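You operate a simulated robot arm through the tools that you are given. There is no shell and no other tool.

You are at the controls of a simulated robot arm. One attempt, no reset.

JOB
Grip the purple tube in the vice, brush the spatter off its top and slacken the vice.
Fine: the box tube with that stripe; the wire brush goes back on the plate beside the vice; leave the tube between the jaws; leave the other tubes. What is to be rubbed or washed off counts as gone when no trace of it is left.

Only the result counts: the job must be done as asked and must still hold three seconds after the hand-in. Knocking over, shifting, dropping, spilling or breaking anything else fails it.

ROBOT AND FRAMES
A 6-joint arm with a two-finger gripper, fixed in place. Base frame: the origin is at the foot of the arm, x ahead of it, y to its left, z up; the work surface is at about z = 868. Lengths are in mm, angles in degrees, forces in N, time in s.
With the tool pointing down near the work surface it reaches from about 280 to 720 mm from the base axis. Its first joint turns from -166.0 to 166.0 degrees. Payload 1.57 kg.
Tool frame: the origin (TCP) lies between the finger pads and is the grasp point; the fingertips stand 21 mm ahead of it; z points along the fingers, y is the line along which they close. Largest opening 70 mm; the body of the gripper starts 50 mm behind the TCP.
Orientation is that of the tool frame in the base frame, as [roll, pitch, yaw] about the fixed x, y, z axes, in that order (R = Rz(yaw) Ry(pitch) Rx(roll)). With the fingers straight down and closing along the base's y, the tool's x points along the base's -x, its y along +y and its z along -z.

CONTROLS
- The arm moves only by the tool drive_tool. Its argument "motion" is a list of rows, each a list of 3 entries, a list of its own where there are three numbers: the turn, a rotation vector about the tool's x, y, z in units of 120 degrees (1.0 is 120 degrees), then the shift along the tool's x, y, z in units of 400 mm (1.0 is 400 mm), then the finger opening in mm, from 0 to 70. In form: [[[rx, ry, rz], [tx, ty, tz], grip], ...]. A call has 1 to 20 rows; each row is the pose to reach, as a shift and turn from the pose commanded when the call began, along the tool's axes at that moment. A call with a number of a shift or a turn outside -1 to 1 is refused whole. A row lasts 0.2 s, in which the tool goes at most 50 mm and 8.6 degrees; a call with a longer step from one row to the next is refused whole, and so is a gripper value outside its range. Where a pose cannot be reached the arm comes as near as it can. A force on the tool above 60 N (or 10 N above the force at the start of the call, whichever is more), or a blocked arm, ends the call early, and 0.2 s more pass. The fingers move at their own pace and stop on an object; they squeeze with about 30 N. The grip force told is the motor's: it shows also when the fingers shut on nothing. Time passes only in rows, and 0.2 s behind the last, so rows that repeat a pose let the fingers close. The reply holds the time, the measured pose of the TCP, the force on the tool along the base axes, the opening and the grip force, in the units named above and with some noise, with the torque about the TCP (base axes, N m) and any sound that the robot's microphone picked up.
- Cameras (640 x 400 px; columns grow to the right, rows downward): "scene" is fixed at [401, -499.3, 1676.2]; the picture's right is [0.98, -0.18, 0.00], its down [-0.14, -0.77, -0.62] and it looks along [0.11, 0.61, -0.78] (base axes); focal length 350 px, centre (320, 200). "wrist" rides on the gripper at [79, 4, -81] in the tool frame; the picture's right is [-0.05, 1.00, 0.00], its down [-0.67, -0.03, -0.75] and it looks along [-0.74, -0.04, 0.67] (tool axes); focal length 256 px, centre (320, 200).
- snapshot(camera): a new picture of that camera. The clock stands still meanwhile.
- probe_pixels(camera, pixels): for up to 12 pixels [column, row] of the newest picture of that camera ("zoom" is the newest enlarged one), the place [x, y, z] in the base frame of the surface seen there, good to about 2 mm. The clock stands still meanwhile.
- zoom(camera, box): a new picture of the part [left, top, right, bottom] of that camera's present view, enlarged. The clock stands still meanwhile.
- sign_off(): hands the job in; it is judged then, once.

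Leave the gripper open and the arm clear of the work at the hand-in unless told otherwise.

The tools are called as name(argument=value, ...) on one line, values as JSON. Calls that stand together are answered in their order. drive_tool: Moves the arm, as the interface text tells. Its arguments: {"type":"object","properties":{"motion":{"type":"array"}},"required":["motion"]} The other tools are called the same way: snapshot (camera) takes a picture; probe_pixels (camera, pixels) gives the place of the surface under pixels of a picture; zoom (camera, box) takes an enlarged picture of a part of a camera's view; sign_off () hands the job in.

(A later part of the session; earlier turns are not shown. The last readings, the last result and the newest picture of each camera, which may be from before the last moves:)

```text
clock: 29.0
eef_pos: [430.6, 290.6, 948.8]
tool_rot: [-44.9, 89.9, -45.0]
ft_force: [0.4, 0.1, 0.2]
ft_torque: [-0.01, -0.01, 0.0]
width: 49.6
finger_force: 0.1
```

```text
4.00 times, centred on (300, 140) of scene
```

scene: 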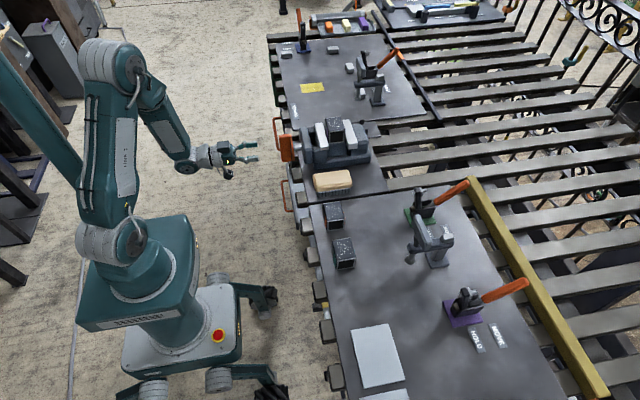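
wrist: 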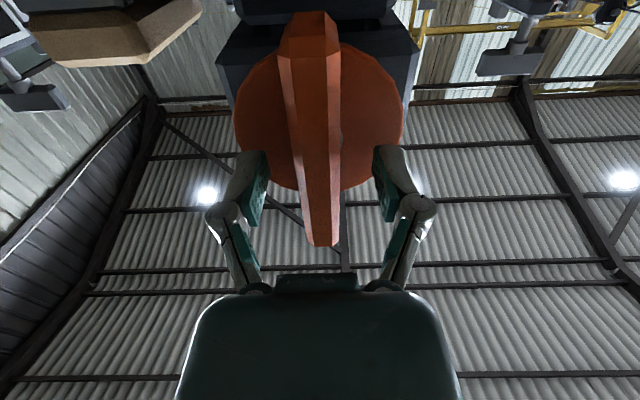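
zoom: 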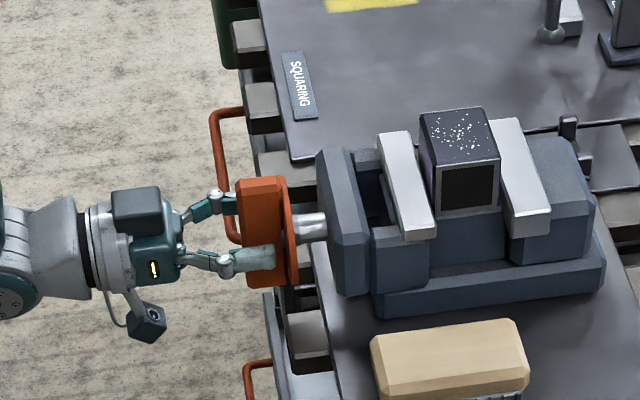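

The fingers straddle the wing. I'll close and start turning clockwise (positive about tool z), slowly at first.

drive_tool(motion=[[[0, 0, 0], [0, 0, 0], 8], [[0, 0, 0], [0, 0, 0], 8], [[0, 0, 0], [0, 0, 0], 8]])

drive_tool(motion=[[[0, 0, 0.04], [0, 0, 0], 8], [[0, 0, 0.08], [0, 0, 0], 8], [[0, 0, 0.12], [0, 0, 0], 8], [[0, 0, 0.16], [0, 0, 0], 8], [[0, 0, 0.2], [0, 0, 0], 8], [[0, 0, 0.25], [0, 0, 0], 8], [[0, 0, 0.25], [0, 0, 0], 8]])

zoom(camera="scene", box=[220, 90, 380, 190])

probe_pixels(camera="zoom", pixels=[[385, 150], [410, 235], [434, 222], [400, 140], [408, 138], [395, 200], [412, 195], [350, 230]])

```text
clock: 29.8
eef_pos: [430.6, 290.7, 948.4]
tool_rot: [-52.3, 89.9, -52.4]
ft_force: [-4.7, -4.0, -1.5]
ft_torque: [0.01, -0.3, -0.04]
width: 17.9
finger_force: 32.3
```

```text
clock: 31.4
eef_pos: [451.6, 371.3, 1057.5]
tool_rot: [93.9, 62.9, 91.9]
ft_force: [-0.4, 0.1, 0.5]
ft_torque: [-0.03, 0.0, 0.03]
width: 8.1
finger_force: 0.0
out of reach, approached as far as the arm can: row 2, 3, 4, 5, 6, 7
```

```text
4.00 times, centred on (300, 140) of scene
```

zoom: 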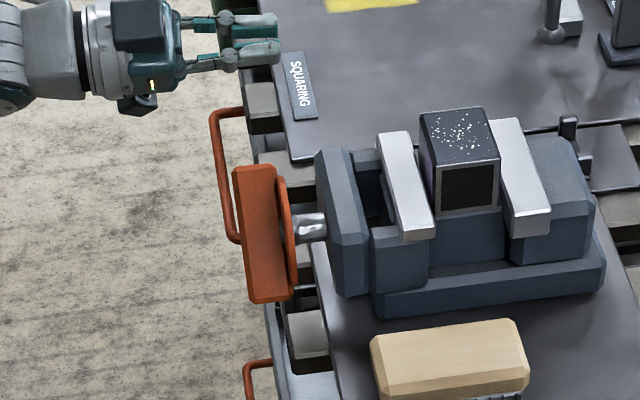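

```text
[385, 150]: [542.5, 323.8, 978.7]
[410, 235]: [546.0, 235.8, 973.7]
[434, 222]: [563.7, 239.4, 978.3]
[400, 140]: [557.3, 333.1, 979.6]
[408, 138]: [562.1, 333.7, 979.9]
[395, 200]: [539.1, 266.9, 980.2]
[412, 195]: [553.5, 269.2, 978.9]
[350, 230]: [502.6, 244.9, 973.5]
```

The turn ran out of joint travel and the hand slipped off the handle; nothing else seems touched. I'll look at the whole state.

snapshot(camera="scene")

snapshot(camera="wrist")

zoom(camera="scene", box=[260, 110, 340, 170])

probe_pixels(camera="zoom", pixels=[[130, 100], [130, 290], [160, 120], [190, 330], [180, 110], [200, 300], [270, 210], [120, 200], [220, 130], [165, 200]])

```text
taken
```

scene: 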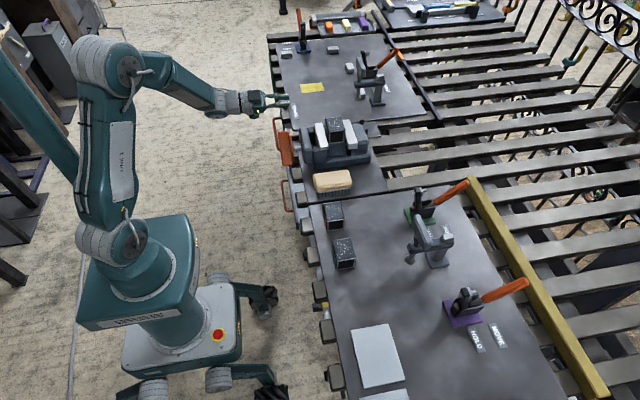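

```text
taken
```

wrist: 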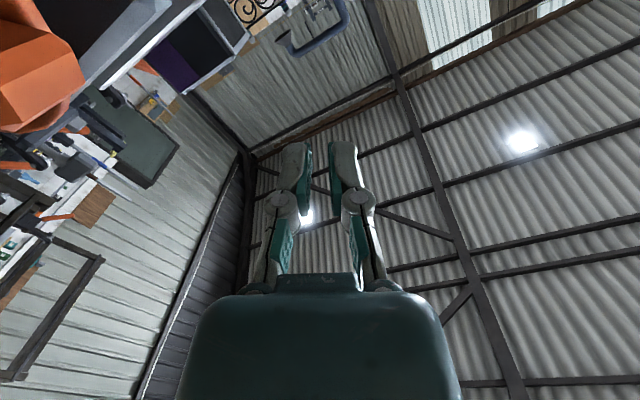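

```text
6.67 times, centred on (300, 140) of scene
```

zoom: 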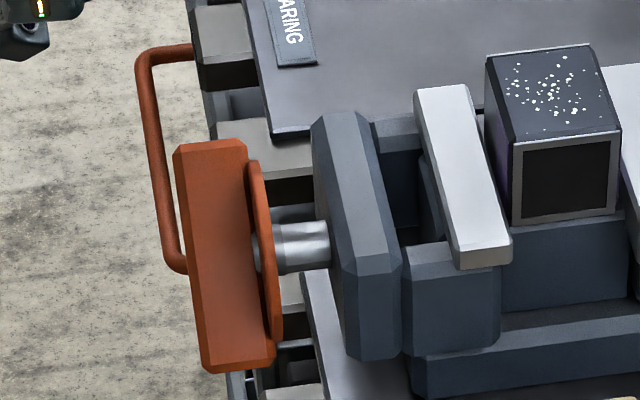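

```text
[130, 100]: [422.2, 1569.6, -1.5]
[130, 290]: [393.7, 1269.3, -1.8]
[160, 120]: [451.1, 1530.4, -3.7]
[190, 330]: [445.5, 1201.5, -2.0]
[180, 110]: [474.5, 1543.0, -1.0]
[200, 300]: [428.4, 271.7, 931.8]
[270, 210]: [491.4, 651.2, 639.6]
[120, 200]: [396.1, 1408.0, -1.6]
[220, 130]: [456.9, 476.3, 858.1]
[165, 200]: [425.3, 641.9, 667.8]
```

probe_pixels(camera="zoom", pixels=[[180, 148], [243, 143], [195, 180], [240, 180], [205, 350], [270, 345], [205, 367], [270, 365], [225, 250], [255, 175], [262, 250], [278, 330]])

```text
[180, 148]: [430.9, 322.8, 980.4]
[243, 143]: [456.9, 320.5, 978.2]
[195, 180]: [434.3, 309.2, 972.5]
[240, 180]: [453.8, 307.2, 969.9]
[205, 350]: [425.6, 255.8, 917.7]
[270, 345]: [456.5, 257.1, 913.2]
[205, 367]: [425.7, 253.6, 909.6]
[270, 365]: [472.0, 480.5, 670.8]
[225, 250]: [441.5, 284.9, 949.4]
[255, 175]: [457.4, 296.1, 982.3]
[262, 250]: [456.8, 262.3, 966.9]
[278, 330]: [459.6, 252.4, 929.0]
```

The wing now leans about 45° with its top toward +y, so it turned slightly the wrong way, and the jaw is about where it was. The joint limit lies on the positive side of this wrist pose, so I should start from a strongly negative roll and turn up from there. First I'll back away along -x.

drive_tool(motion=[[[0, 0, 0], [0, 0, -0.1], 8], [[0, 0, 0], [0, 0, -0.2], 8], [[0, 0, 0], [0, 0, -0.25], 8], [[0, 0, 0], [0, 0, -0.25], 8]])

```text
clock: 32.4
eef_pos: [352.2, 370.1, 1065.0]
tool_rot: [94.0, 62.7, 91.9]
ft_force: [0.9, -0.6, 0.4]
ft_torque: [0.02, 0.01, 0.01]
width: 7.8
finger_force: 0.2
```

The position is (352, 370, 1065), and the reference is now the pose actually reached. I'll straighten the small tilt and move to (330, 290, 948), in front of the handle.

drive_tool(motion=[[[-0.018, -0.007, 0], [0.04, -0.07, -0.04], 50], [[-0.018, -0.007, 0], [0.09, -0.155, -0.041], 50], [[-0.018, -0.007, 0], [0.13, -0.24, -0.041], 50], [[-0.018, -0.007, 0], [0.17, -0.311, -0.041], 50], [[-0.018, -0.007, 0], [0.17, -0.311, -0.041], 50]])

```text
clock: 33.6
eef_pos: [337.4, 370.4, 1073.4]
tool_rot: [90.4, 63.0, 90.3]
ft_force: [-0.7, 0.0, -0.7]
ft_torque: [0.02, -0.01, -0.05]
width: 50.2
finger_force: 0.2
out of reach, approached as far as the arm can: row 1, 2, 3, 4, 5
```

That roll is unreachable at the lower position, as expected. I'll roll negative first (-72°) in place, then move.

drive_tool(motion=[[[0, 0, -0.07], [0, 0, 0], 50], [[0, 0, -0.14], [0, 0, 0], 50], [[0, 0, -0.21], [0, 0, 0], 50], [[0, 0, -0.28], [0, 0, 0], 50], [[0, 0, -0.35], [0, 0, 0], 50], [[0, 0, -0.42], [0, 0, 0], 50], [[0, 0, -0.49], [0, 0, 0], 50], [[0, 0, -0.56], [0, 0, 0], 50], [[0, 0, -0.6], [0, 0, 0], 50], [[0, 0, -0.6], [0, 0, 0], 50]])

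```text
clock: 35.8
eef_pos: [339.0, 367.0, 1068.5]
tool_rot: [-90.1, 45.1, -90.1]
ft_force: [0.8, 0.3, 0.2]
ft_torque: [0.0, 0.0, -0.01]
width: 50.0
finger_force: 0.1
```

Orientation is clean at -45° roll. I'll move to (330, 289, 948).

drive_tool(motion=[[[0, 0, 0], [0.1, 0.02, -0.02], 50], [[0, 0, 0], [0.2, 0.04, -0.0225], 50], [[0, 0, 0], [0.3, 0.06, -0.0225], 50], [[0, 0, 0], [0.351, 0.075, -0.0225], 50], [[0, 0, 0], [0.351, 0.075, -0.0225], 50]])

drive_tool(motion=[[[0, 0, -0.07], [0, 0, 0], 50], [[0, 0, -0.14], [0, 0, 0], 50], [[0, 0, -0.21], [0, 0, 0], 50], [[0, 0, -0.28], [0, 0, 0], 50], [[0, 0, -0.35], [0, 0, 0], 50], [[0, 0, -0.42], [0, 0, 0], 50], [[0, 0, -0.49], [0, 0, 0], 50], [[0, 0, -0.56], [0, 0, 0], 50], [[0, 0, -0.63], [0, 0, 0], 50], [[0, 0, -0.7], [0, 0, 0], 50], [[0, 0, -0.75], [0, 0, 0], 50], [[0, 0, -0.75], [0, 0, 0], 50]])

```text
clock: 37.0
eef_pos: [331.1, 289.4, 946.5]
tool_rot: [-90.1, 45.2, -90.1]
ft_force: [0.7, -0.8, 0.5]
ft_torque: [-0.04, 0.04, 0.01]
width: 50.1
finger_force: 0.0
```

```text
clock: 39.6
eef_pos: [329.3, 290.0, 946.7]
tool_rot: [-90.2, -44.9, -90.0]
ft_force: [0.2, 0.2, -0.1]
ft_torque: [0.01, 0.0, 0.03]
width: 50.0
finger_force: 0.1
```

At -135° roll it is fine. I'll continue to -225°.

drive_tool(motion=[[[0, 0, -0.07], [0, 0, 0], 50], [[0, 0, -0.14], [0, 0, 0], 50], [[0, 0, -0.21], [0, 0, 0], 50], [[0, 0, -0.28], [0, 0, 0], 50], [[0, 0, -0.35], [0, 0, 0], 50], [[0, 0, -0.42], [0, 0, 0], 50], [[0, 0, -0.49], [0, 0, 0], 50], [[0, 0, -0.56], [0, 0, 0], 50], [[0, 0, -0.63], [0, 0, 0], 50], [[0, 0, -0.7], [0, 0, 0], 50], [[0, 0, -0.75], [0, 0, 0], 50], [[0, 0, -0.75], [0, 0, 0], 50]])

snapshot(camera="wrist")

snapshot(camera="scene")

```text
clock: 42.2
eef_pos: [329.8, 291.3, 947.6]
tool_rot: [90.1, -45.2, 89.9]
ft_force: [0.9, -0.5, 0.2]
ft_torque: [0.02, 0.05, 0.0]
width: 50.1
finger_force: 0.0
```

```text
taken
```

wrist: 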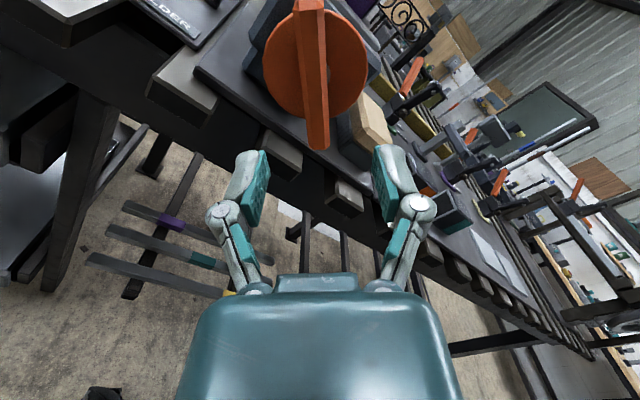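

```text
taken
```

scene: 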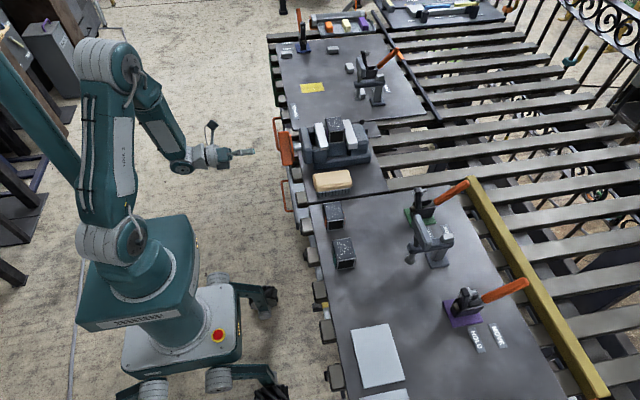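

At -225° roll the fingers line up with the leaning wing. I'll advance to x = 430, close, and turn +60°.

drive_tool(motion=[[[0, 0, 0], [0, 0, 0.08], 50], [[0, 0, 0], [0, 0, 0.16], 50], [[0, 0, 0], [0, 0, 0.22], 50], [[0, 0, 0], [0, 0, 0.25], 50], [[0, 0, 0], [0, 0, 0.25], 50], [[0, 0, 0], [0, 0, 0.25], 8], [[0, 0, 0], [0, 0, 0.25], 8], [[0, 0, 0], [0, 0, 0.25], 8]])

drive_tool(motion=[[[0, 0, 0.06], [0, 0, 0], 8], [[0, 0, 0.12], [0, 0, 0], 8], [[0, 0, 0.18], [0, 0, 0], 8], [[0, 0, 0.24], [0, 0, 0], 8], [[0, 0, 0.3], [0, 0, 0], 8], [[0, 0, 0.36], [0, 0, 0], 8], [[0, 0, 0.42], [0, 0, 0], 8], [[0, 0, 0.48], [0, 0, 0], 8], [[0, 0, 0.5], [0, 0, 0], 8]])

zoom(camera="scene", box=[260, 100, 370, 170])

```text
clock: 44.0
eef_pos: [431.3, 289.8, 947.4]
tool_rot: [90.2, -45.1, 89.9]
ft_force: [-4.5, 14.8, -17.5]
ft_torque: [0.06, 0.46, 0.26]
width: 23.8
finger_force: 11.7
```

```text
clock: 46.0
eef_pos: [430.4, 287.7, 948.7]
tool_rot: [-90.1, -74.6, -90.1]
ft_force: [1.3, -0.5, 2.1]
ft_torque: [0.02, 0.49, 0.22]
width: 18.1
finger_force: 31.3
```

```text
5.71 times, centred on (315, 135) of scene
```

zoom: 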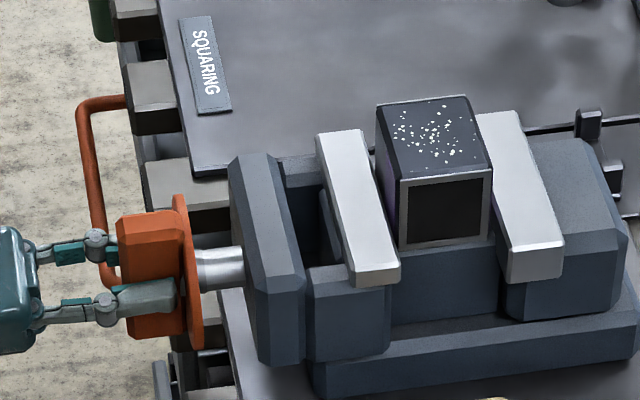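

The handle turns with the hand. I'll continue turning another 110°, then check the jaw.

drive_tool(motion=[[[0, 0, 0.065], [0, 0, 0], 8], [[0, 0, 0.13], [0, 0, 0], 8], [[0, 0, 0.195], [0, 0, 0], 8], [[0, 0, 0.26], [0, 0, 0], 8], [[0, 0, 0.325], [0, 0, 0], 8], [[0, 0, 0.39], [0, 0, 0], 8], [[0, 0, 0.455], [0, 0, 0], 8], [[0, 0, 0.52], [0, 0, 0], 8], [[0, 0, 0.585], [0, 0, 0], 8], [[0, 0, 0.65], [0, 0, 0], 8], [[0, 0, 0.715], [0, 0, 0], 8], [[0, 0, 0.78], [0, 0, 0], 8], [[0, 0, 0.845], [0, 0, 0], 8], [[0, 0, 0.91], [0, 0, 0], 8]])

zoom(camera="scene", box=[260, 100, 370, 170])

probe_pixels(camera="zoom", pixels=[[385, 265], [393, 262], [345, 140], [365, 135], [405, 240], [484, 235], [515, 260], [355, 200]])

```text
clock: 49.0
eef_pos: [431.0, 291.8, 946.6]
tool_rot: [-90.0, 34.6, -89.9]
ft_force: [-5.7, 15.3, -17.2]
ft_torque: [0.05, 0.51, 0.09]
width: 23.8
finger_force: 11.9
```

```text
5.71 times, centred on (315, 135) of scene
```

zoom: 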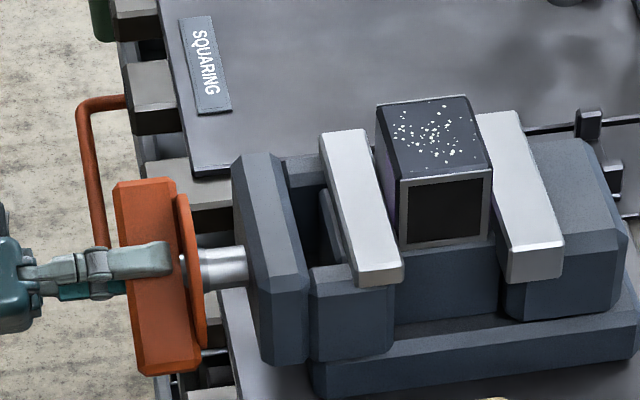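

```text
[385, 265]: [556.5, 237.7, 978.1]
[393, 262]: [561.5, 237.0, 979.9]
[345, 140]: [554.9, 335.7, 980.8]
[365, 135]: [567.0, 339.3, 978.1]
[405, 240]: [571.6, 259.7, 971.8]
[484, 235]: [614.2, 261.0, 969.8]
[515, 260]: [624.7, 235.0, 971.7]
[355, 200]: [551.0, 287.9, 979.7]
```

The jaw advances toward +x (about 1–1.5 mm per 110°), so clockwise is the right way. The side force of about 23 N shows the screw axis is roughly 4 mm lower than my TCP. I'll correct that while turning another 50°.

drive_tool(motion=[[[0, 0, 0], [0.003, 0.004, 0], 8], [[0, 0, 0], [0.0057, 0.0082, 0], 8], [[0, 0, 0], [0.0057, 0.0082, 0], 8]])

drive_tool(motion=[[[0, 0, 0.065], [0, 0, 0], 8], [[0, 0, 0.13], [0, 0, 0], 8], [[0, 0, 0.195], [0, 0, 0], 8], [[0, 0, 0.26], [0, 0, 0], 8], [[0, 0, 0.325], [0, 0, 0], 8], [[0, 0, 0.39], [0, 0, 0], 8], [[0, 0, 0.417], [0, 0, 0], 8], [[0, 0, 0.417], [0, 0, 0], 8]])

zoom(camera="scene", box=[260, 100, 370, 170])

```text
clock: 49.8
eef_pos: [430.4, 290.7, 943.6]
tool_rot: [-90.0, 34.5, -89.9]
ft_force: [2.6, 15.9, -10.9]
ft_torque: [0.05, 0.19, 0.3]
width: 20.2
finger_force: 8.8
```

```text
clock: 51.6
eef_pos: [430.8, 289.7, 943.6]
tool_rot: [-88.7, 84.7, -88.6]
ft_force: [-3.0, 15.5, 5.7]
ft_torque: [0.03, 0.71, 0.27]
width: 17.8
finger_force: 32.5
```

```text
5.71 times, centred on (315, 135) of scene
```

zoom: 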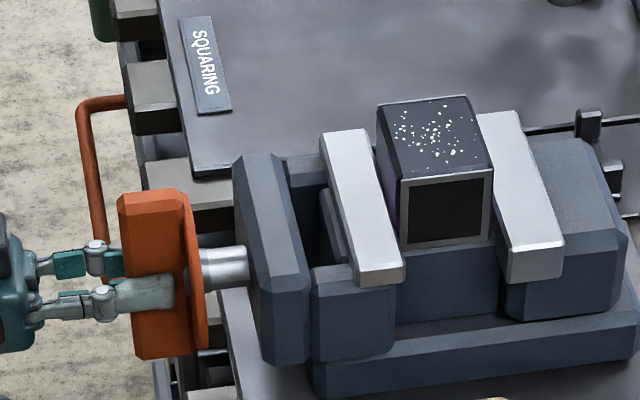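

The wing is vertical again and the moving body has crept toward the tube. I'll open, back off 40 mm, roll back -180° and regrip.

drive_tool(motion=[[[0, 0, 0], [0, 0, 0], 50], [[0, 0, 0], [0, 0, 0], 50], [[0, 0, 0], [0, 0, -0.05], 50], [[0, 0, 0], [0, 0, -0.11], 50], [[0, 0, -0.07], [0, 0, -0.11], 50], [[0, 0, -0.14], [0, 0, -0.11], 50], [[0, 0, -0.21], [0, 0, -0.11], 50], [[0, 0, -0.28], [0, 0, -0.11], 50], [[0, 0, -0.35], [0, 0, -0.11], 50], [[0, 0, -0.42], [0, 0, -0.11], 50], [[0, 0, -0.49], [0, 0, -0.11], 50], [[0, 0, -0.56], [0, 0, -0.11], 50], [[0, 0, -0.63], [0, 0, -0.11], 50], [[0, 0, -0.7], [0, 0, -0.11], 50], [[0, 0, -0.75], [0, 0, -0.11], 50], [[0, 0, -0.75], [0, 0, -0.11], 50]])

zoom(camera="scene", box=[260, 100, 370, 170])

probe_pixels(camera="zoom", pixels=[[150, 200], [150, 330], [125, 200], [170, 200], [180, 200], [195, 260], [225, 260], [190, 195], [200, 340], [140, 355], [398, 262], [343, 140]])

```text
clock: 55.0
eef_pos: [385.2, 290.3, 943.5]
tool_rot: [-90.1, -5.6, -90.0]
ft_force: [-0.5, -0.2, 0.1]
ft_torque: [0.02, 0.02, -0.01]
width: 50.0
finger_force: 0.0
```

```text
5.71 times, centred on (315, 135) of scene
```

zoom: 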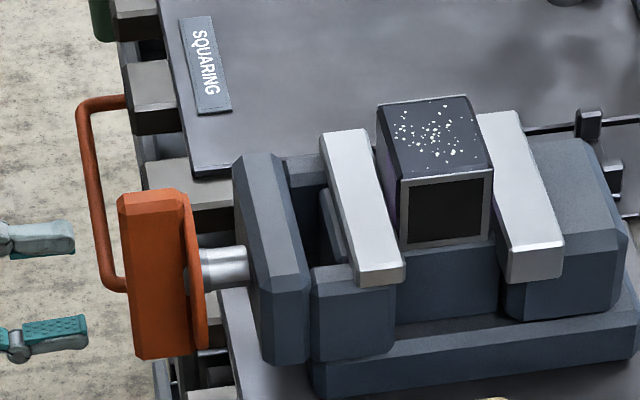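

```text
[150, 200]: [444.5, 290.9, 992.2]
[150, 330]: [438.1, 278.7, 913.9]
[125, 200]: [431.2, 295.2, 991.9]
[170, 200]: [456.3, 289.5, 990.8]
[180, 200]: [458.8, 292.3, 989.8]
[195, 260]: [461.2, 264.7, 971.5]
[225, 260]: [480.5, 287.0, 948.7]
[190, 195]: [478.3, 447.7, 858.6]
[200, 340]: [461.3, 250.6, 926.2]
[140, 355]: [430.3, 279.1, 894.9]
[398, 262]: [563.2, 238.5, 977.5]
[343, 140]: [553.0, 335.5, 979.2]
```

The wing spans z 895–992, so the axis is at z ≈ 943.5 as corrected. I'll roll another -90°, advance and grip.

drive_tool(motion=[[[0, 0, -0.07], [0, 0, 0], 50], [[0, 0, -0.14], [0, 0, 0], 50], [[0, 0, -0.21], [0, 0, 0], 50], [[0, 0, -0.28], [0, 0, 0], 50], [[0, 0, -0.35], [0, 0, 0], 50], [[0, 0, -0.42], [0, 0, 0], 50], [[0, 0, -0.49], [0, 0, 0], 50], [[0, 0, -0.56], [0, 0, 0], 50], [[0, 0, -0.63], [-0.003, 0, 0], 50], [[0, 0, -0.7], [-0.003, 0, 0], 50], [[0, 0, -0.75], [-0.003, 0, 0], 50], [[0, 0, -0.75], [-0.003, 0, 0.06], 50], [[0, 0, -0.75], [-0.003, 0, 0.115], 50], [[0, 0, -0.75], [-0.003, 0, 0.118], 50], [[0, 0, -0.75], [-0.003, 0, 0.118], 8], [[0, 0, -0.75], [-0.003, 0, 0.118], 8], [[0, 0, -0.75], [-0.003, 0, 0.118], 8]])

```text
clock: 58.6
eef_pos: [434.2, 290.1, 941.8]
tool_rot: [90.8, -84.5, 89.1]
ft_force: [-5.4, -10.4, 0.7]
ft_torque: [0.01, 0.18, -0.06]
width: 17.9
finger_force: 32.3
```

Gripped (17.9 mm). I'll turn +117°, then another 63°.

drive_tool(motion=[[[0, 0, 0.065], [0, 0, 0], 8], [[0, 0, 0.13], [0, 0, 0], 8], [[0, 0, 0.195], [0, 0, 0], 8], [[0, 0, 0.26], [0, 0, 0], 8], [[0, 0, 0.325], [0, 0, 0], 8], [[0, 0, 0.39], [0, 0, 0], 8], [[0, 0, 0.455], [0, 0, 0], 8], [[0, 0, 0.52], [0, 0, 0], 8], [[0, 0, 0.585], [0, 0, 0], 8], [[0, 0, 0.65], [0, 0, 0], 8], [[0, 0, 0.715], [0, 0, 0], 8], [[0, 0, 0.78], [0, 0, 0], 8], [[0, 0, 0.845], [0, 0, 0], 8], [[0, 0, 0.91], [0, 0, 0], 8], [[0, 0, 0.975], [0, 0, 0], 8]])

drive_tool(motion=[[[0, 0, 0.065], [0, 0, 0], 8], [[0, 0, 0.13], [0, 0, 0], 8], [[0, 0, 0.195], [0, 0, 0], 8], [[0, 0, 0.26], [0, 0, 0], 8], [[0, 0, 0.325], [0, 0, 0], 8], [[0, 0, 0.39], [0, 0, 0], 8], [[0, 0, 0.455], [0, 0, 0], 8], [[0, 0, 0.52], [0, 0, 0], 8]])

zoom(camera="scene", box=[260, 100, 370, 170])

```text
clock: 61.8
eef_pos: [432.6, 290.8, 942.3]
tool_rot: [-90.3, 21.6, -90.1]
ft_force: [9.7, -15.5, -25.7]
ft_torque: [-0.03, 0.38, -0.26]
width: 18.0
finger_force: 31.9
```

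```text
clock: 63.6
eef_pos: [434.3, 289.3, 942.4]
tool_rot: [-90.9, 84.1, -90.8]
ft_force: [5.7, -15.3, -14.9]
ft_torque: [-0.05, -0.23, -0.24]
width: 17.8
finger_force: 31.7
```

```text
5.71 times, centred on (315, 135) of scene
```

zoom: 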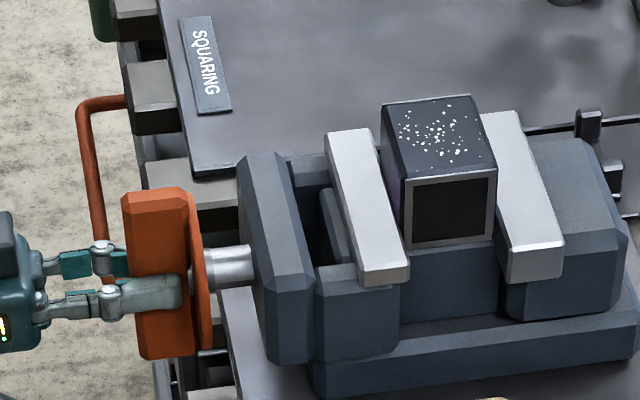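

The jaw now touches the tube and has pushed it about 2 mm toward the fixed jaw, at about 2.3 mm per half turn. One more regrip cycle.

drive_tool(motion=[[[0, 0, 0], [0, 0, 0], 50], [[0, 0, 0], [0, 0, 0], 50], [[0, 0, 0], [0, 0, -0.05], 50], [[0, 0, 0], [0, 0, -0.11], 50], [[0, 0, -0.07], [0, 0, -0.11], 50], [[0, 0, -0.14], [0, 0, -0.11], 50], [[0, 0, -0.21], [0, 0, -0.11], 50], [[0, 0, -0.28], [0, 0, -0.11], 50], [[0, 0, -0.35], [0, 0, -0.11], 50], [[0, 0, -0.42], [0, 0, -0.11], 50], [[0, 0, -0.49], [0, 0, -0.11], 50], [[0, 0, -0.56], [0, 0, -0.11], 50], [[0, 0, -0.63], [0, 0, -0.11], 50], [[0, 0, -0.7], [0, 0, -0.11], 50], [[0, 0, -0.75], [0, 0, -0.11], 50], [[0, 0, -0.75], [0, 0, -0.11], 50]])

drive_tool(motion=[[[0, 0, -0.07], [0, 0, 0], 50], [[0, 0, -0.14], [0, 0, 0], 50], [[0, 0, -0.21], [0, 0, 0], 50], [[0, 0, -0.28], [0, 0, 0], 50], [[0, 0, -0.35], [0, 0, 0], 50], [[0, 0, -0.42], [0, 0, 0], 50], [[0, 0, -0.49], [0, 0, 0], 50], [[0, 0, -0.56], [0, 0, 0], 50], [[0, 0, -0.63], [0, 0, 0], 50], [[0, 0, -0.7], [0, 0, 0], 50], [[0, 0, -0.75], [0, 0, 0], 50], [[0, 0, -0.75], [0, 0, 0.06], 50], [[0, 0, -0.75], [0, 0, 0.115], 50], [[0, 0, -0.75], [0, 0, 0.115], 50], [[0, 0, -0.75], [0, 0, 0.115], 8], [[0, 0, -0.75], [0, 0, 0.115], 8], [[0, 0, -0.75], [0, 0, 0.115], 8]])

```text
clock: 67.0
eef_pos: [389.5, 292.1, 943.1]
tool_rot: [-90.1, -6.2, -90.0]
ft_force: [1.4, 0.7, 0.4]
ft_torque: [-0.02, 0.0, 0.0]
width: 50.0
finger_force: 0.1
```

```text
clock: 70.6
eef_pos: [434.3, 290.2, 943.1]
tool_rot: [90.7, -83.8, 89.0]
ft_force: [-2.8, -12.8, 1.8]
ft_torque: [-0.02, 0.15, -0.38]
width: 17.9
finger_force: 32.2
```

Gripped again. I'll turn in smaller parts and watch the torque.

drive_tool(motion=[[[0, 0, 0.065], [0, 0, 0], 8], [[0, 0, 0.13], [0, 0, 0], 8], [[0, 0, 0.195], [0, 0, 0], 8], [[0, 0, 0.26], [0, 0, 0], 8], [[0, 0, 0.325], [0, 0, 0], 8], [[0, 0, 0.39], [0, 0, 0], 8], [[0, 0, 0.455], [0, 0, 0], 8], [[0, 0, 0.52], [0, 0, 0], 8]])

drive_tool(motion=[[[0, 0, 0.065], [0, 0, 0], 8], [[0, 0, 0.13], [0, 0, 0], 8], [[0, 0, 0.195], [0, 0, 0], 8], [[0, 0, 0.25], [0, 0, 0], 8], [[0, 0, 0.25], [0, 0, 0], 8]])

zoom(camera="scene", box=[260, 100, 370, 170])

```text
clock: 72.4
eef_pos: [436.2, 289.4, 943.1]
tool_rot: [-90.2, -33.5, -90.1]
ft_force: [-6.7, -18.7, -5.9]
ft_torque: [-0.03, 0.48, 0.16]
width: 17.6
finger_force: 32.2
```

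```text
clock: 73.6
eef_pos: [436.2, 290.5, 941.6]
tool_rot: [-90.2, -3.5, -90.1]
ft_force: [-6.5, -20.2, -17.0]
ft_torque: [-0.01, 0.39, -0.1]
width: 18.0
finger_force: 32.0
```

```text
5.71 times, centred on (315, 135) of scene
```

zoom: 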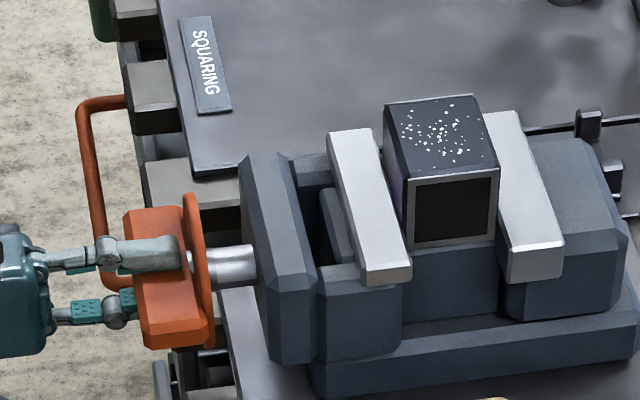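

Still moving freely. I'll continue another 60° in two parts.

drive_tool(motion=[[[0, 0, 0.06], [0, 0, 0], 8], [[0, 0, 0.12], [0, 0, 0], 8], [[0, 0, 0.18], [0, 0, 0], 8], [[0, 0, 0.25], [0, 0, 0], 8], [[0, 0, 0.25], [0, 0, 0], 8]])

drive_tool(motion=[[[0, 0, 0.06], [0, 0, 0], 8], [[0, 0, 0.12], [0, 0, 0], 8], [[0, 0, 0.18], [0, 0, 0], 8], [[0, 0, 0.25], [0, 0, 0], 8], [[0, 0, 0.25], [0, 0, 0], 8]])

zoom(camera="scene", box=[260, 100, 370, 170])

probe_pixels(camera="zoom", pixels=[[412, 230], [490, 225], [400, 150], [490, 160], [410, 262], [515, 250], [450, 200], [504, 130]])

```text
clock: 74.8
eef_pos: [434.4, 291.6, 942.7]
tool_rot: [-90.2, 26.4, -90.0]
ft_force: [1.4, -16.1, -25.7]
ft_torque: [-0.02, 0.49, -0.32]
width: 17.8
finger_force: 32.0
```

```text
clock: 76.0
eef_pos: [435.9, 291.7, 943.8]
tool_rot: [-90.0, 56.4, -90.1]
ft_force: [3.4, -13.5, -19.7]
ft_torque: [-0.1, 0.36, -0.3]
width: 17.9
finger_force: 31.4
```

```text
5.71 times, centred on (315, 135) of scene
```

zoom: 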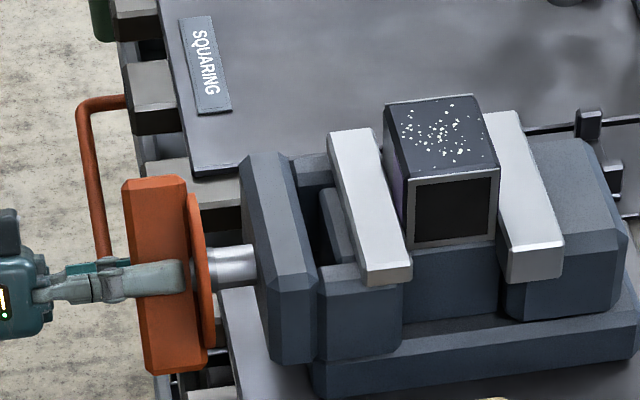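

```text
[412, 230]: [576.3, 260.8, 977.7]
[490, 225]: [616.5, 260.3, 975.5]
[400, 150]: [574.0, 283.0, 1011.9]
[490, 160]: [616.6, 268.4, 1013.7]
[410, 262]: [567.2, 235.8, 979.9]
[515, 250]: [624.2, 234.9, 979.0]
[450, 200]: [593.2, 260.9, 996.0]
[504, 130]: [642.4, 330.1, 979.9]
```

The jaw barely moved in the last 60°, and the torque is rising (-0.10). I'll turn another 29° to tighten.

drive_tool(motion=[[[0, 0, 0.06], [0, 0, 0], 8], [[0, 0, 0.12], [0, 0, 0], 8], [[0, 0, 0.18], [0, 0, 0], 8], [[0, 0, 0.24], [0, 0, 0], 8], [[0, 0, 0.24], [0, 0, 0], 8]])

zoom(camera="scene", box=[260, 100, 370, 170])

zoom(camera="scene", box=[310, 105, 370, 155])

```text
clock: 77.2
eef_pos: [434.7, 289.5, 944.0]
tool_rot: [-89.7, 85.3, -89.8]
ft_force: [7.4, -15.6, -5.2]
ft_torque: [-0.18, 0.39, -0.32]
width: 17.8
finger_force: 32.0
```

```text
5.71 times, centred on (315, 135) of scene
```

zoom: 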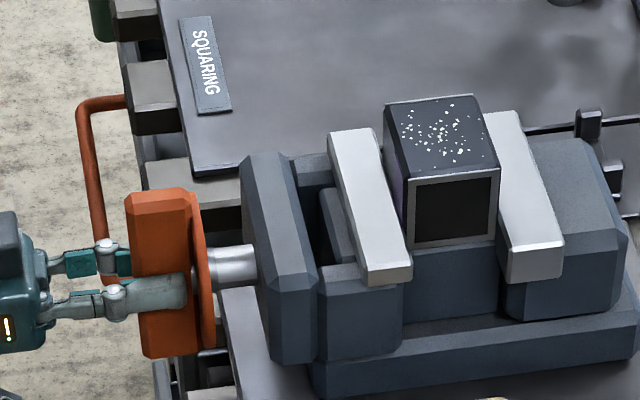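

```text
8.00 times, centred on (340, 130) of scene
```

zoom: 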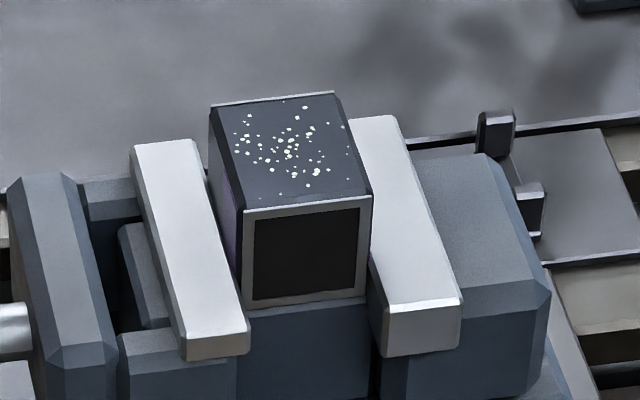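

The tube is pinched and the torque is up to -0.18 N·m. I'll do one more regrip to tighten firmly.

drive_tool(motion=[[[0, 0, 0], [0, 0, 0], 50], [[0, 0, 0], [0, 0, 0], 50], [[0, 0, 0], [0, 0, -0.05], 50], [[0, 0, 0], [0, 0, -0.11], 50], [[0, 0, -0.07], [0, 0, -0.11], 50], [[0, 0, -0.14], [0, 0, -0.11], 50], [[0, 0, -0.21], [0, 0, -0.11], 50], [[0, 0, -0.28], [0, 0, -0.11], 50], [[0, 0, -0.35], [0, 0, -0.11], 50], [[0, 0, -0.42], [0, 0, -0.11], 50], [[0, 0, -0.49], [0, 0, -0.11], 50], [[0, 0, -0.56], [0, 0, -0.11], 50], [[0, 0, -0.63], [0, 0, -0.11], 50], [[0, 0, -0.7], [0, 0, -0.11], 50], [[0, 0, -0.75], [0, 0, -0.11], 50], [[0, 0, -0.75], [0, 0, -0.11], 50]])

drive_tool(motion=[[[0, 0, -0.07], [0, 0, 0], 50], [[0, 0, -0.14], [0, 0, 0], 50], [[0, 0, -0.21], [0, 0, 0], 50], [[0, 0, -0.28], [0, 0, 0], 50], [[0, 0, -0.35], [0, 0, 0], 50], [[0, 0, -0.42], [0, 0, 0], 50], [[0, 0, -0.49], [0, 0, 0], 50], [[0, 0, -0.56], [0, 0, 0], 50], [[0, 0, -0.63], [0, 0, 0], 50], [[0, 0, -0.7], [0, 0, 0], 50], [[0, 0, -0.75], [0, 0, 0], 50], [[0, 0, -0.75], [0, 0, 0.06], 50], [[0, 0, -0.75], [0, 0, 0.115], 50], [[0, 0, -0.75], [0, 0, 0.115], 50], [[0, 0, -0.75], [0, 0, 0.115], 8], [[0, 0, -0.75], [0, 0, 0.115], 8], [[0, 0, -0.75], [0, 0, 0.115], 8]])

drive_tool(motion=[[[0, 0, 0.06], [0, 0, 0], 8], [[0, 0, 0.12], [0, 0, 0], 8], [[0, 0, 0.18], [0, 0, 0], 8], [[0, 0, 0.25], [0, 0, 0], 8], [[0, 0, 0.25], [0, 0, 0], 8]])

```text
clock: 80.6
eef_pos: [391.4, 290.4, 943.2]
tool_rot: [-90.1, -5.0, -90.0]
ft_force: [0.1, 0.9, -0.3]
ft_torque: [0.02, 0.02, -0.02]
width: 50.1
finger_force: 0.0
```

```text
clock: 84.2
eef_pos: [436.4, 290.8, 944.3]
tool_rot: [91.2, -85.1, 88.5]
ft_force: [-5.7, -11.9, -0.9]
ft_torque: [-0.34, 0.0, -0.24]
width: 20.4
finger_force: 32.2
```

```text
clock: 85.4
eef_pos: [436.9, 289.3, 942.0]
tool_rot: [-90.2, -64.8, -89.9]
ft_force: [-7.2, -17.1, -4.9]
ft_torque: [-0.35, -0.24, -0.48]
width: 20.6
finger_force: 31.8
```

The width of 20.5 shows the wing lags the fingers a little, with torque at 0.35 N·m. I'll check whether the wing follows.

zoom(camera="scene", box=[260, 100, 370, 170])

snapshot(camera="wrist")

```text
5.71 times, centred on (315, 135) of scene
```

zoom: 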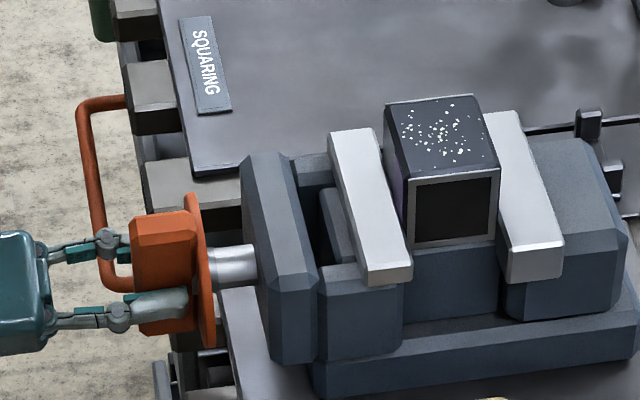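

```text
taken
```

wrist: 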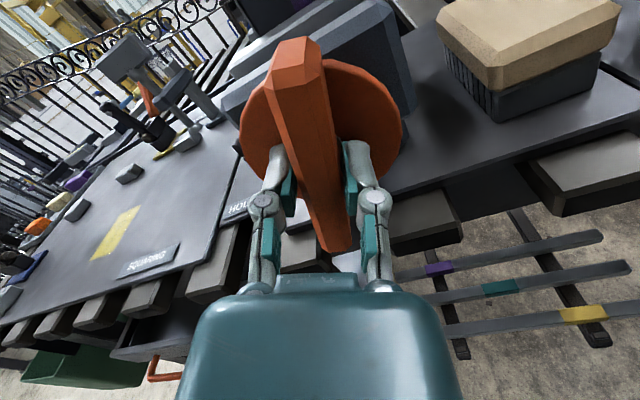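

The wing follows with some lag. I'll turn another 60°.

drive_tool(motion=[[[0, 0, 0.06], [0, 0, 0], 8], [[0, 0, 0.12], [0, 0, 0], 8], [[0, 0, 0.18], [0, 0, 0], 8], [[0, 0, 0.25], [0, 0, 0], 8], [[0, 0, 0.25], [0, 0, 0], 8]])

drive_tool(motion=[[[0, 0, 0.06], [0, 0, 0], 8], [[0, 0, 0.12], [0, 0, 0], 8], [[0, 0, 0.18], [0, 0, 0], 8], [[0, 0, 0.25], [0, 0, 0], 8], [[0, 0, 0.25], [0, 0, 0], 8]])

zoom(camera="scene", box=[260, 100, 370, 170])

snapshot(camera="wrist")

```text
clock: 86.6
eef_pos: [437.1, 290.1, 943.0]
tool_rot: [-90.2, -34.8, -90.0]
ft_force: [-6.8, -19.0, -4.8]
ft_torque: [-0.48, 0.07, -0.43]
width: 19.8
finger_force: 32.5
```

```text
clock: 87.8
eef_pos: [436.3, 290.1, 942.5]
tool_rot: [-90.2, -5.0, -90.0]
ft_force: [-10.9, -20.9, -18.5]
ft_torque: [-0.54, 0.48, -0.17]
width: 19.2
finger_force: 31.8
```

```text
5.71 times, centred on (315, 135) of scene
```

zoom: 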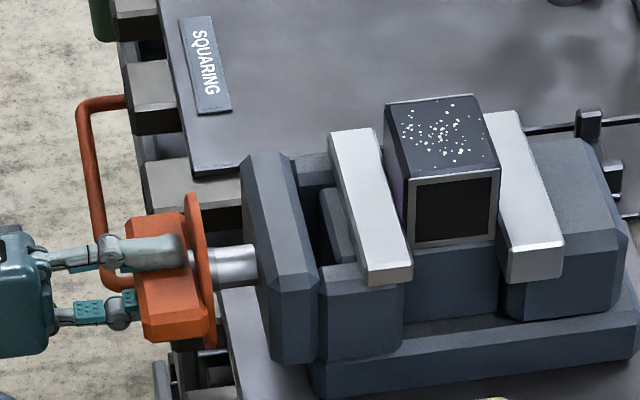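

```text
taken
```

wrist: 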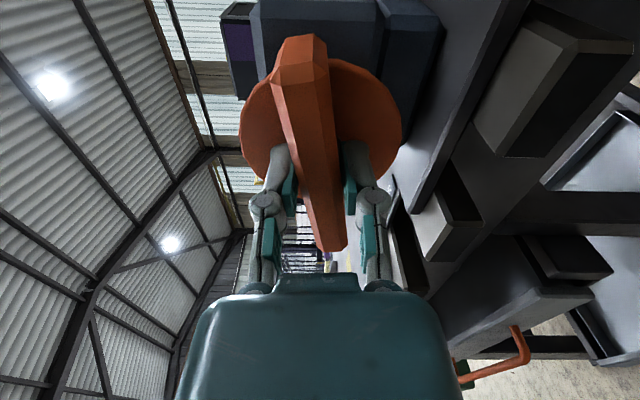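

Torque is at 0.54 N·m and the jaw is firmly on the tube, so that is tight. I'll release, retreat along -x and raise.

drive_tool(motion=[[[0, 0, 0], [0, 0, 0], 50], [[0, 0, 0], [0, 0, 0], 50], [[0, 0, 0], [0, 0, -0.06], 50], [[0, 0, 0], [0, 0, -0.16], 50], [[0, 0, 0], [0, 0, -0.26], 50], [[0, 0, 0], [0.01, -0.1, -0.26], 50], [[0, 0, 0], [0.02, -0.21, -0.26], 50], [[0, 0, 0], [0.03, -0.33, -0.26], 50], [[0, 0, 0], [0.039, -0.448, -0.26], 50], [[0, 0, 0], [0.039, -0.448, -0.26], 50]])

drive_tool(motion=[[[0, 0, 0.07], [0, 0, 0], 66], [[0, 0, 0.14], [0, 0, 0], 66], [[0, 0, 0.21], [0, 0, 0], 66], [[0, 0, 0.28], [0, 0, 0], 66], [[0, 0, 0.35], [0, 0, 0], 66], [[0, 0, 0.42], [0, 0, 0], 66], [[0, 0, 0.49], [0, 0, 0], 66], [[0, 0, 0.56], [0, 0, 0], 66], [[0, 0, 0.63], [0, 0, 0], 66], [[0, 0, 0.7], [0, 0, 0], 66], [[0, 0, 0.77], [0, 0, 0], 66], [[0, 0, 0.79], [0, 0, 0], 66], [[0, 0, 0.79], [0, 0, 0], 66]])

zoom(camera="scene", box=[260, 100, 370, 170])

```text
clock: 90.0
eef_pos: [332.4, 291.6, 1122.9]
tool_rot: [-90.2, -5.1, -90.1]
ft_force: [0.6, 0.3, -0.4]
ft_torque: [0.02, -0.03, -0.01]
width: 50.1
finger_force: 0.1
```

```text
clock: 92.8
eef_pos: [333.1, 292.0, 1123.8]
tool_rot: [-121.4, 89.8, -121.4]
ft_force: [-0.1, 0.3, 0.7]
ft_torque: [0.0, -0.01, 0.02]
width: 66.1
finger_force: 0.1
```

```text
5.71 times, centred on (315, 135) of scene
```

zoom: 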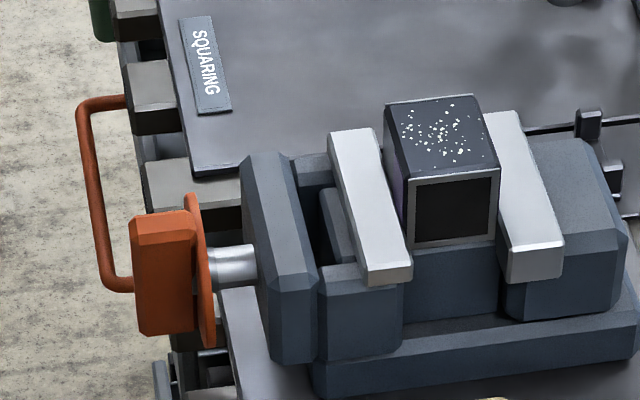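

The vice stays tight after release. I'll tilt the tool back to pointing down.

drive_tool(motion=[[[0, 0.068, 0], [0, 0, 0], 69], [[0, 0.136, 0], [0, 0, 0], 69], [[0, 0.204, 0], [0, 0, 0], 69], [[0, 0.272, 0], [0, 0, 0], 69], [[0, 0.34, 0], [0, 0, 0], 69], [[0, 0.408, 0], [0, 0, 0], 69], [[0, 0.476, 0], [0, 0, 0], 69], [[0, 0.544, 0], [0, 0, 0], 69], [[0, 0.612, 0], [0, 0, 0], 69], [[0, 0.68, 0], [0, 0, 0], 69], [[0, 0.75, 0], [0, 0, 0], 69], [[0, 0.75, 0], [0, 0, 0], 69]])

```text
clock: 95.4
eef_pos: [334.0, 291.6, 1122.2]
tool_rot: [-179.9, -0.1, -180.0]
ft_force: [-0.2, 0.6, -0.2]
ft_torque: [-0.04, -0.01, 0.02]
width: 69.2
finger_force: 0.0
```

Pointing straight down again. I'll move to a viewpoint before the brush.

drive_tool(motion=[[[0, 0, 0], [0, -0.1, 0], 69], [[0, 0, 0], [0, -0.2, 0], 69], [[0, 0, 0], [-0.05, -0.3, 0.03], 69], [[0, 0, 0], [-0.15, -0.314, 0.07], 69], [[0, 0, 0], [-0.25, -0.314, 0.1], 69], [[0, 0, 0], [-0.265, -0.314, 0.15], 69], [[0, 0, 0], [-0.265, -0.314, 0.15], 69]])

snapshot(camera="wrist")

probe_pixels(camera="wrist", pixels=[[300, 130], [340, 130], [292, 145], [348, 145], [296, 190], [346, 190], [320, 200], [320, 210], [320, 120], [320, 160]])

```text
clock: 97.0
eef_pos: [439.3, 163.4, 1064.5]
tool_rot: [-179.9, -0.1, 180.0]
ft_force: [-0.3, 0.6, -0.6]
ft_torque: [-0.01, -0.03, 0.0]
width: 69.3
finger_force: 0.0
```

```text
taken
```

wrist: 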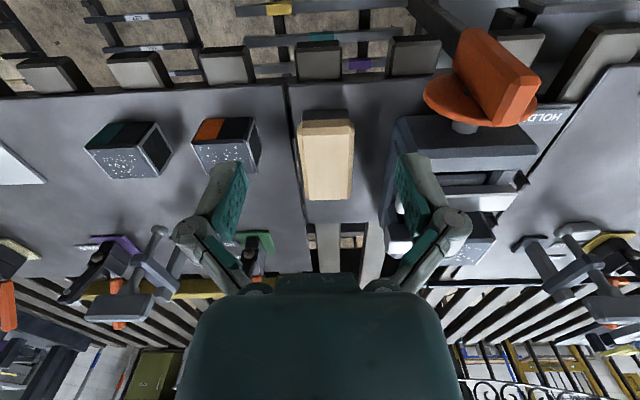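

```text
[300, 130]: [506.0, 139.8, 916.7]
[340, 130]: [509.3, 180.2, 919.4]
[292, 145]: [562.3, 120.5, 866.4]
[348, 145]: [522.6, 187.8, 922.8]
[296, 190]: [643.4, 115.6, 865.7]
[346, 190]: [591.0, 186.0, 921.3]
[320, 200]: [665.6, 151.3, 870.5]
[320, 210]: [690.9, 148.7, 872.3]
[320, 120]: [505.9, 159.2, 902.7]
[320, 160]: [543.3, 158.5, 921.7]
```

zoom(camera="wrist", box=[270, 90, 380, 220])

probe_pixels(camera="wrist", pixels=[[298, 140], [354, 140], [300, 160], [353, 160], [302, 185], [352, 185], [325, 198], [325, 124], [299, 150], [354, 150], [304, 195], [350, 196]])

```text
3.08 times, centred on (325, 155) of wrist
```

zoom: 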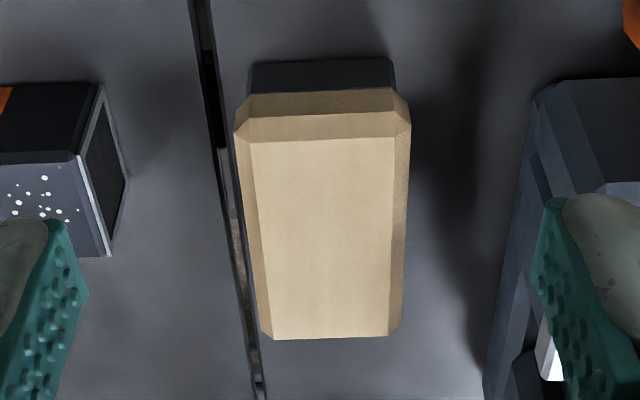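

```text
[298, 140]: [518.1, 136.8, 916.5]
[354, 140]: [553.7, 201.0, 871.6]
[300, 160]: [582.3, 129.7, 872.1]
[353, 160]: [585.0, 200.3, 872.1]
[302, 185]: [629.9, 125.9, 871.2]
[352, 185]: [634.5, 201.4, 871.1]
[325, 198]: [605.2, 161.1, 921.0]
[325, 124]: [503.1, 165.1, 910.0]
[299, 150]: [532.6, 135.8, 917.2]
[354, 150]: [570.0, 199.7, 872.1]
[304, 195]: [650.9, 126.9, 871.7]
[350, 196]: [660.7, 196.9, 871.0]
```

The brush spans y 136–194 and x 503–605, so its centre is (554, 165). I'll move above it and descend to z ≈ 914.

drive_tool(motion=[[[0, 0, 0], [-0.1, 0.004, 0], 70], [[0, 0, 0], [-0.2, 0.004, 0], 70], [[0, 0, 0], [-0.287, 0.004, 0.05], 70], [[0, 0, 0], [-0.287, 0.004, 0.15], 70], [[0, 0, 0], [-0.287, 0.004, 0.24], 70], [[0, 0, 0], [-0.287, 0.004, 0.28], 70], [[0, 0, 0], [-0.287, 0.004, 0.28], 70]])

zoom(camera="scene", box=[280, 130, 400, 210])

snapshot(camera="wrist")

```text
clock: 98.6
eef_pos: [555.7, 165.4, 951.5]
tool_rot: [-179.9, -0.1, -179.9]
ft_force: [0.3, -0.5, 0.1]
ft_torque: [0.03, 0.02, -0.02]
width: 69.7
finger_force: 0.1
```

```text
5.00 times, centred on (340, 170) of scene
```

zoom: 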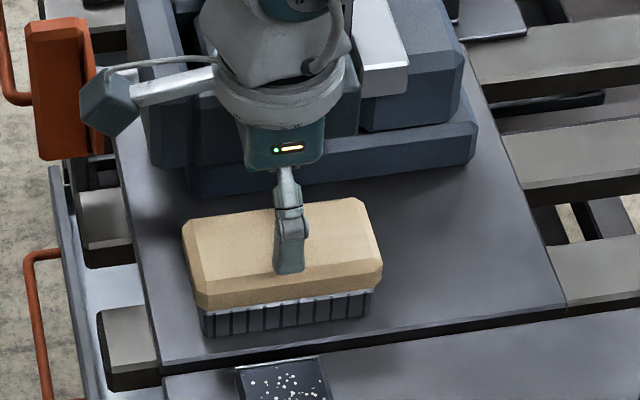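

```text
taken
```

wrist: 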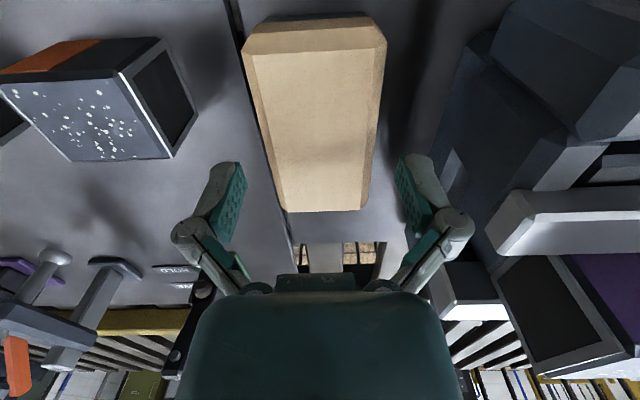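

probe_pixels(camera="wrist", pixels=[[252, 80], [378, 80], [266, 130], [376, 130], [282, 190], [369, 190], [325, 205], [325, 20], [260, 110], [379, 110]])

```text
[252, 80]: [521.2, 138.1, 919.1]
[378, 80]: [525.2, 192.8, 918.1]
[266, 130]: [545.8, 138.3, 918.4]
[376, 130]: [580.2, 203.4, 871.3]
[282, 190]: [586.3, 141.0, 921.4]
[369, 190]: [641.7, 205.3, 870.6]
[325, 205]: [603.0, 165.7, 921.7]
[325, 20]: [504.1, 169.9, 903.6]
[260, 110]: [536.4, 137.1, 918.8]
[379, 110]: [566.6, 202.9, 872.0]
```

Brush edges are y ≈ 137–194, centred on 165.5, and the gripper matches. I'll descend to 914 and close.

drive_tool(motion=[[[0, 0, 0], [0, 0, 0.04], 70], [[0, 0, 0], [0, 0, 0.075], 70], [[0, 0, 0], [0, 0, 0.092], 70], [[0, 0, 0], [0, 0, 0.092], 70], [[0, 0, 0], [0, 0, 0.092], 45], [[0, 0, 0], [0, 0, 0.092], 45], [[0, 0, 0], [0, 0, 0.092], 45]])

```text
clock: 100.2
eef_pos: [552.9, 164.3, 915.0]
tool_rot: [-179.9, 0.0, 180.0]
ft_force: [-0.5, -1.3, 8.0]
ft_torque: [-0.12, 0.06, 0.01]
width: 59.6
finger_force: 29.7
```

Brush gripped (59.6 mm, 30 N). I'll lift it straight up.

drive_tool(motion=[[[0, 0, 0], [0, 0, -0.03], 45], [[0, 0, 0], [0, 0, -0.13], 45], [[0, 0, 0], [0, 0, -0.25], 45], [[0, 0, 0], [0, 0, -0.37], 45], [[0, 0, 0], [0, 0, -0.48], 45], [[0, 0, 0], [0, 0, -0.48], 45]])

zoom(camera="scene", box=[270, 70, 420, 190])

probe_pixels(camera="scene", pixels=[[335, 120], [340, 128]])

```text
clock: 101.6
eef_pos: [553.9, 165.7, 1105.0]
tool_rot: [180.0, -0.1, 180.0]
ft_force: [0.1, 1.0, -1.7]
ft_torque: [0.0, 0.0, -0.05]
width: 59.4
finger_force: 30.1
```

```text
3.33 times, centred on (345, 130) of scene
```

zoom: 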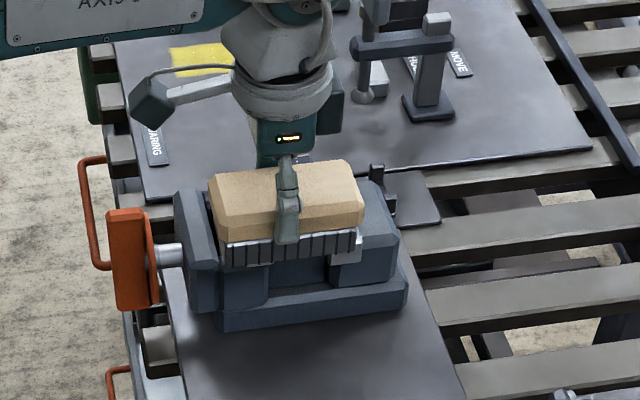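

```text
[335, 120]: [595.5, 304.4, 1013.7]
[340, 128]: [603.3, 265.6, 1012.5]
```

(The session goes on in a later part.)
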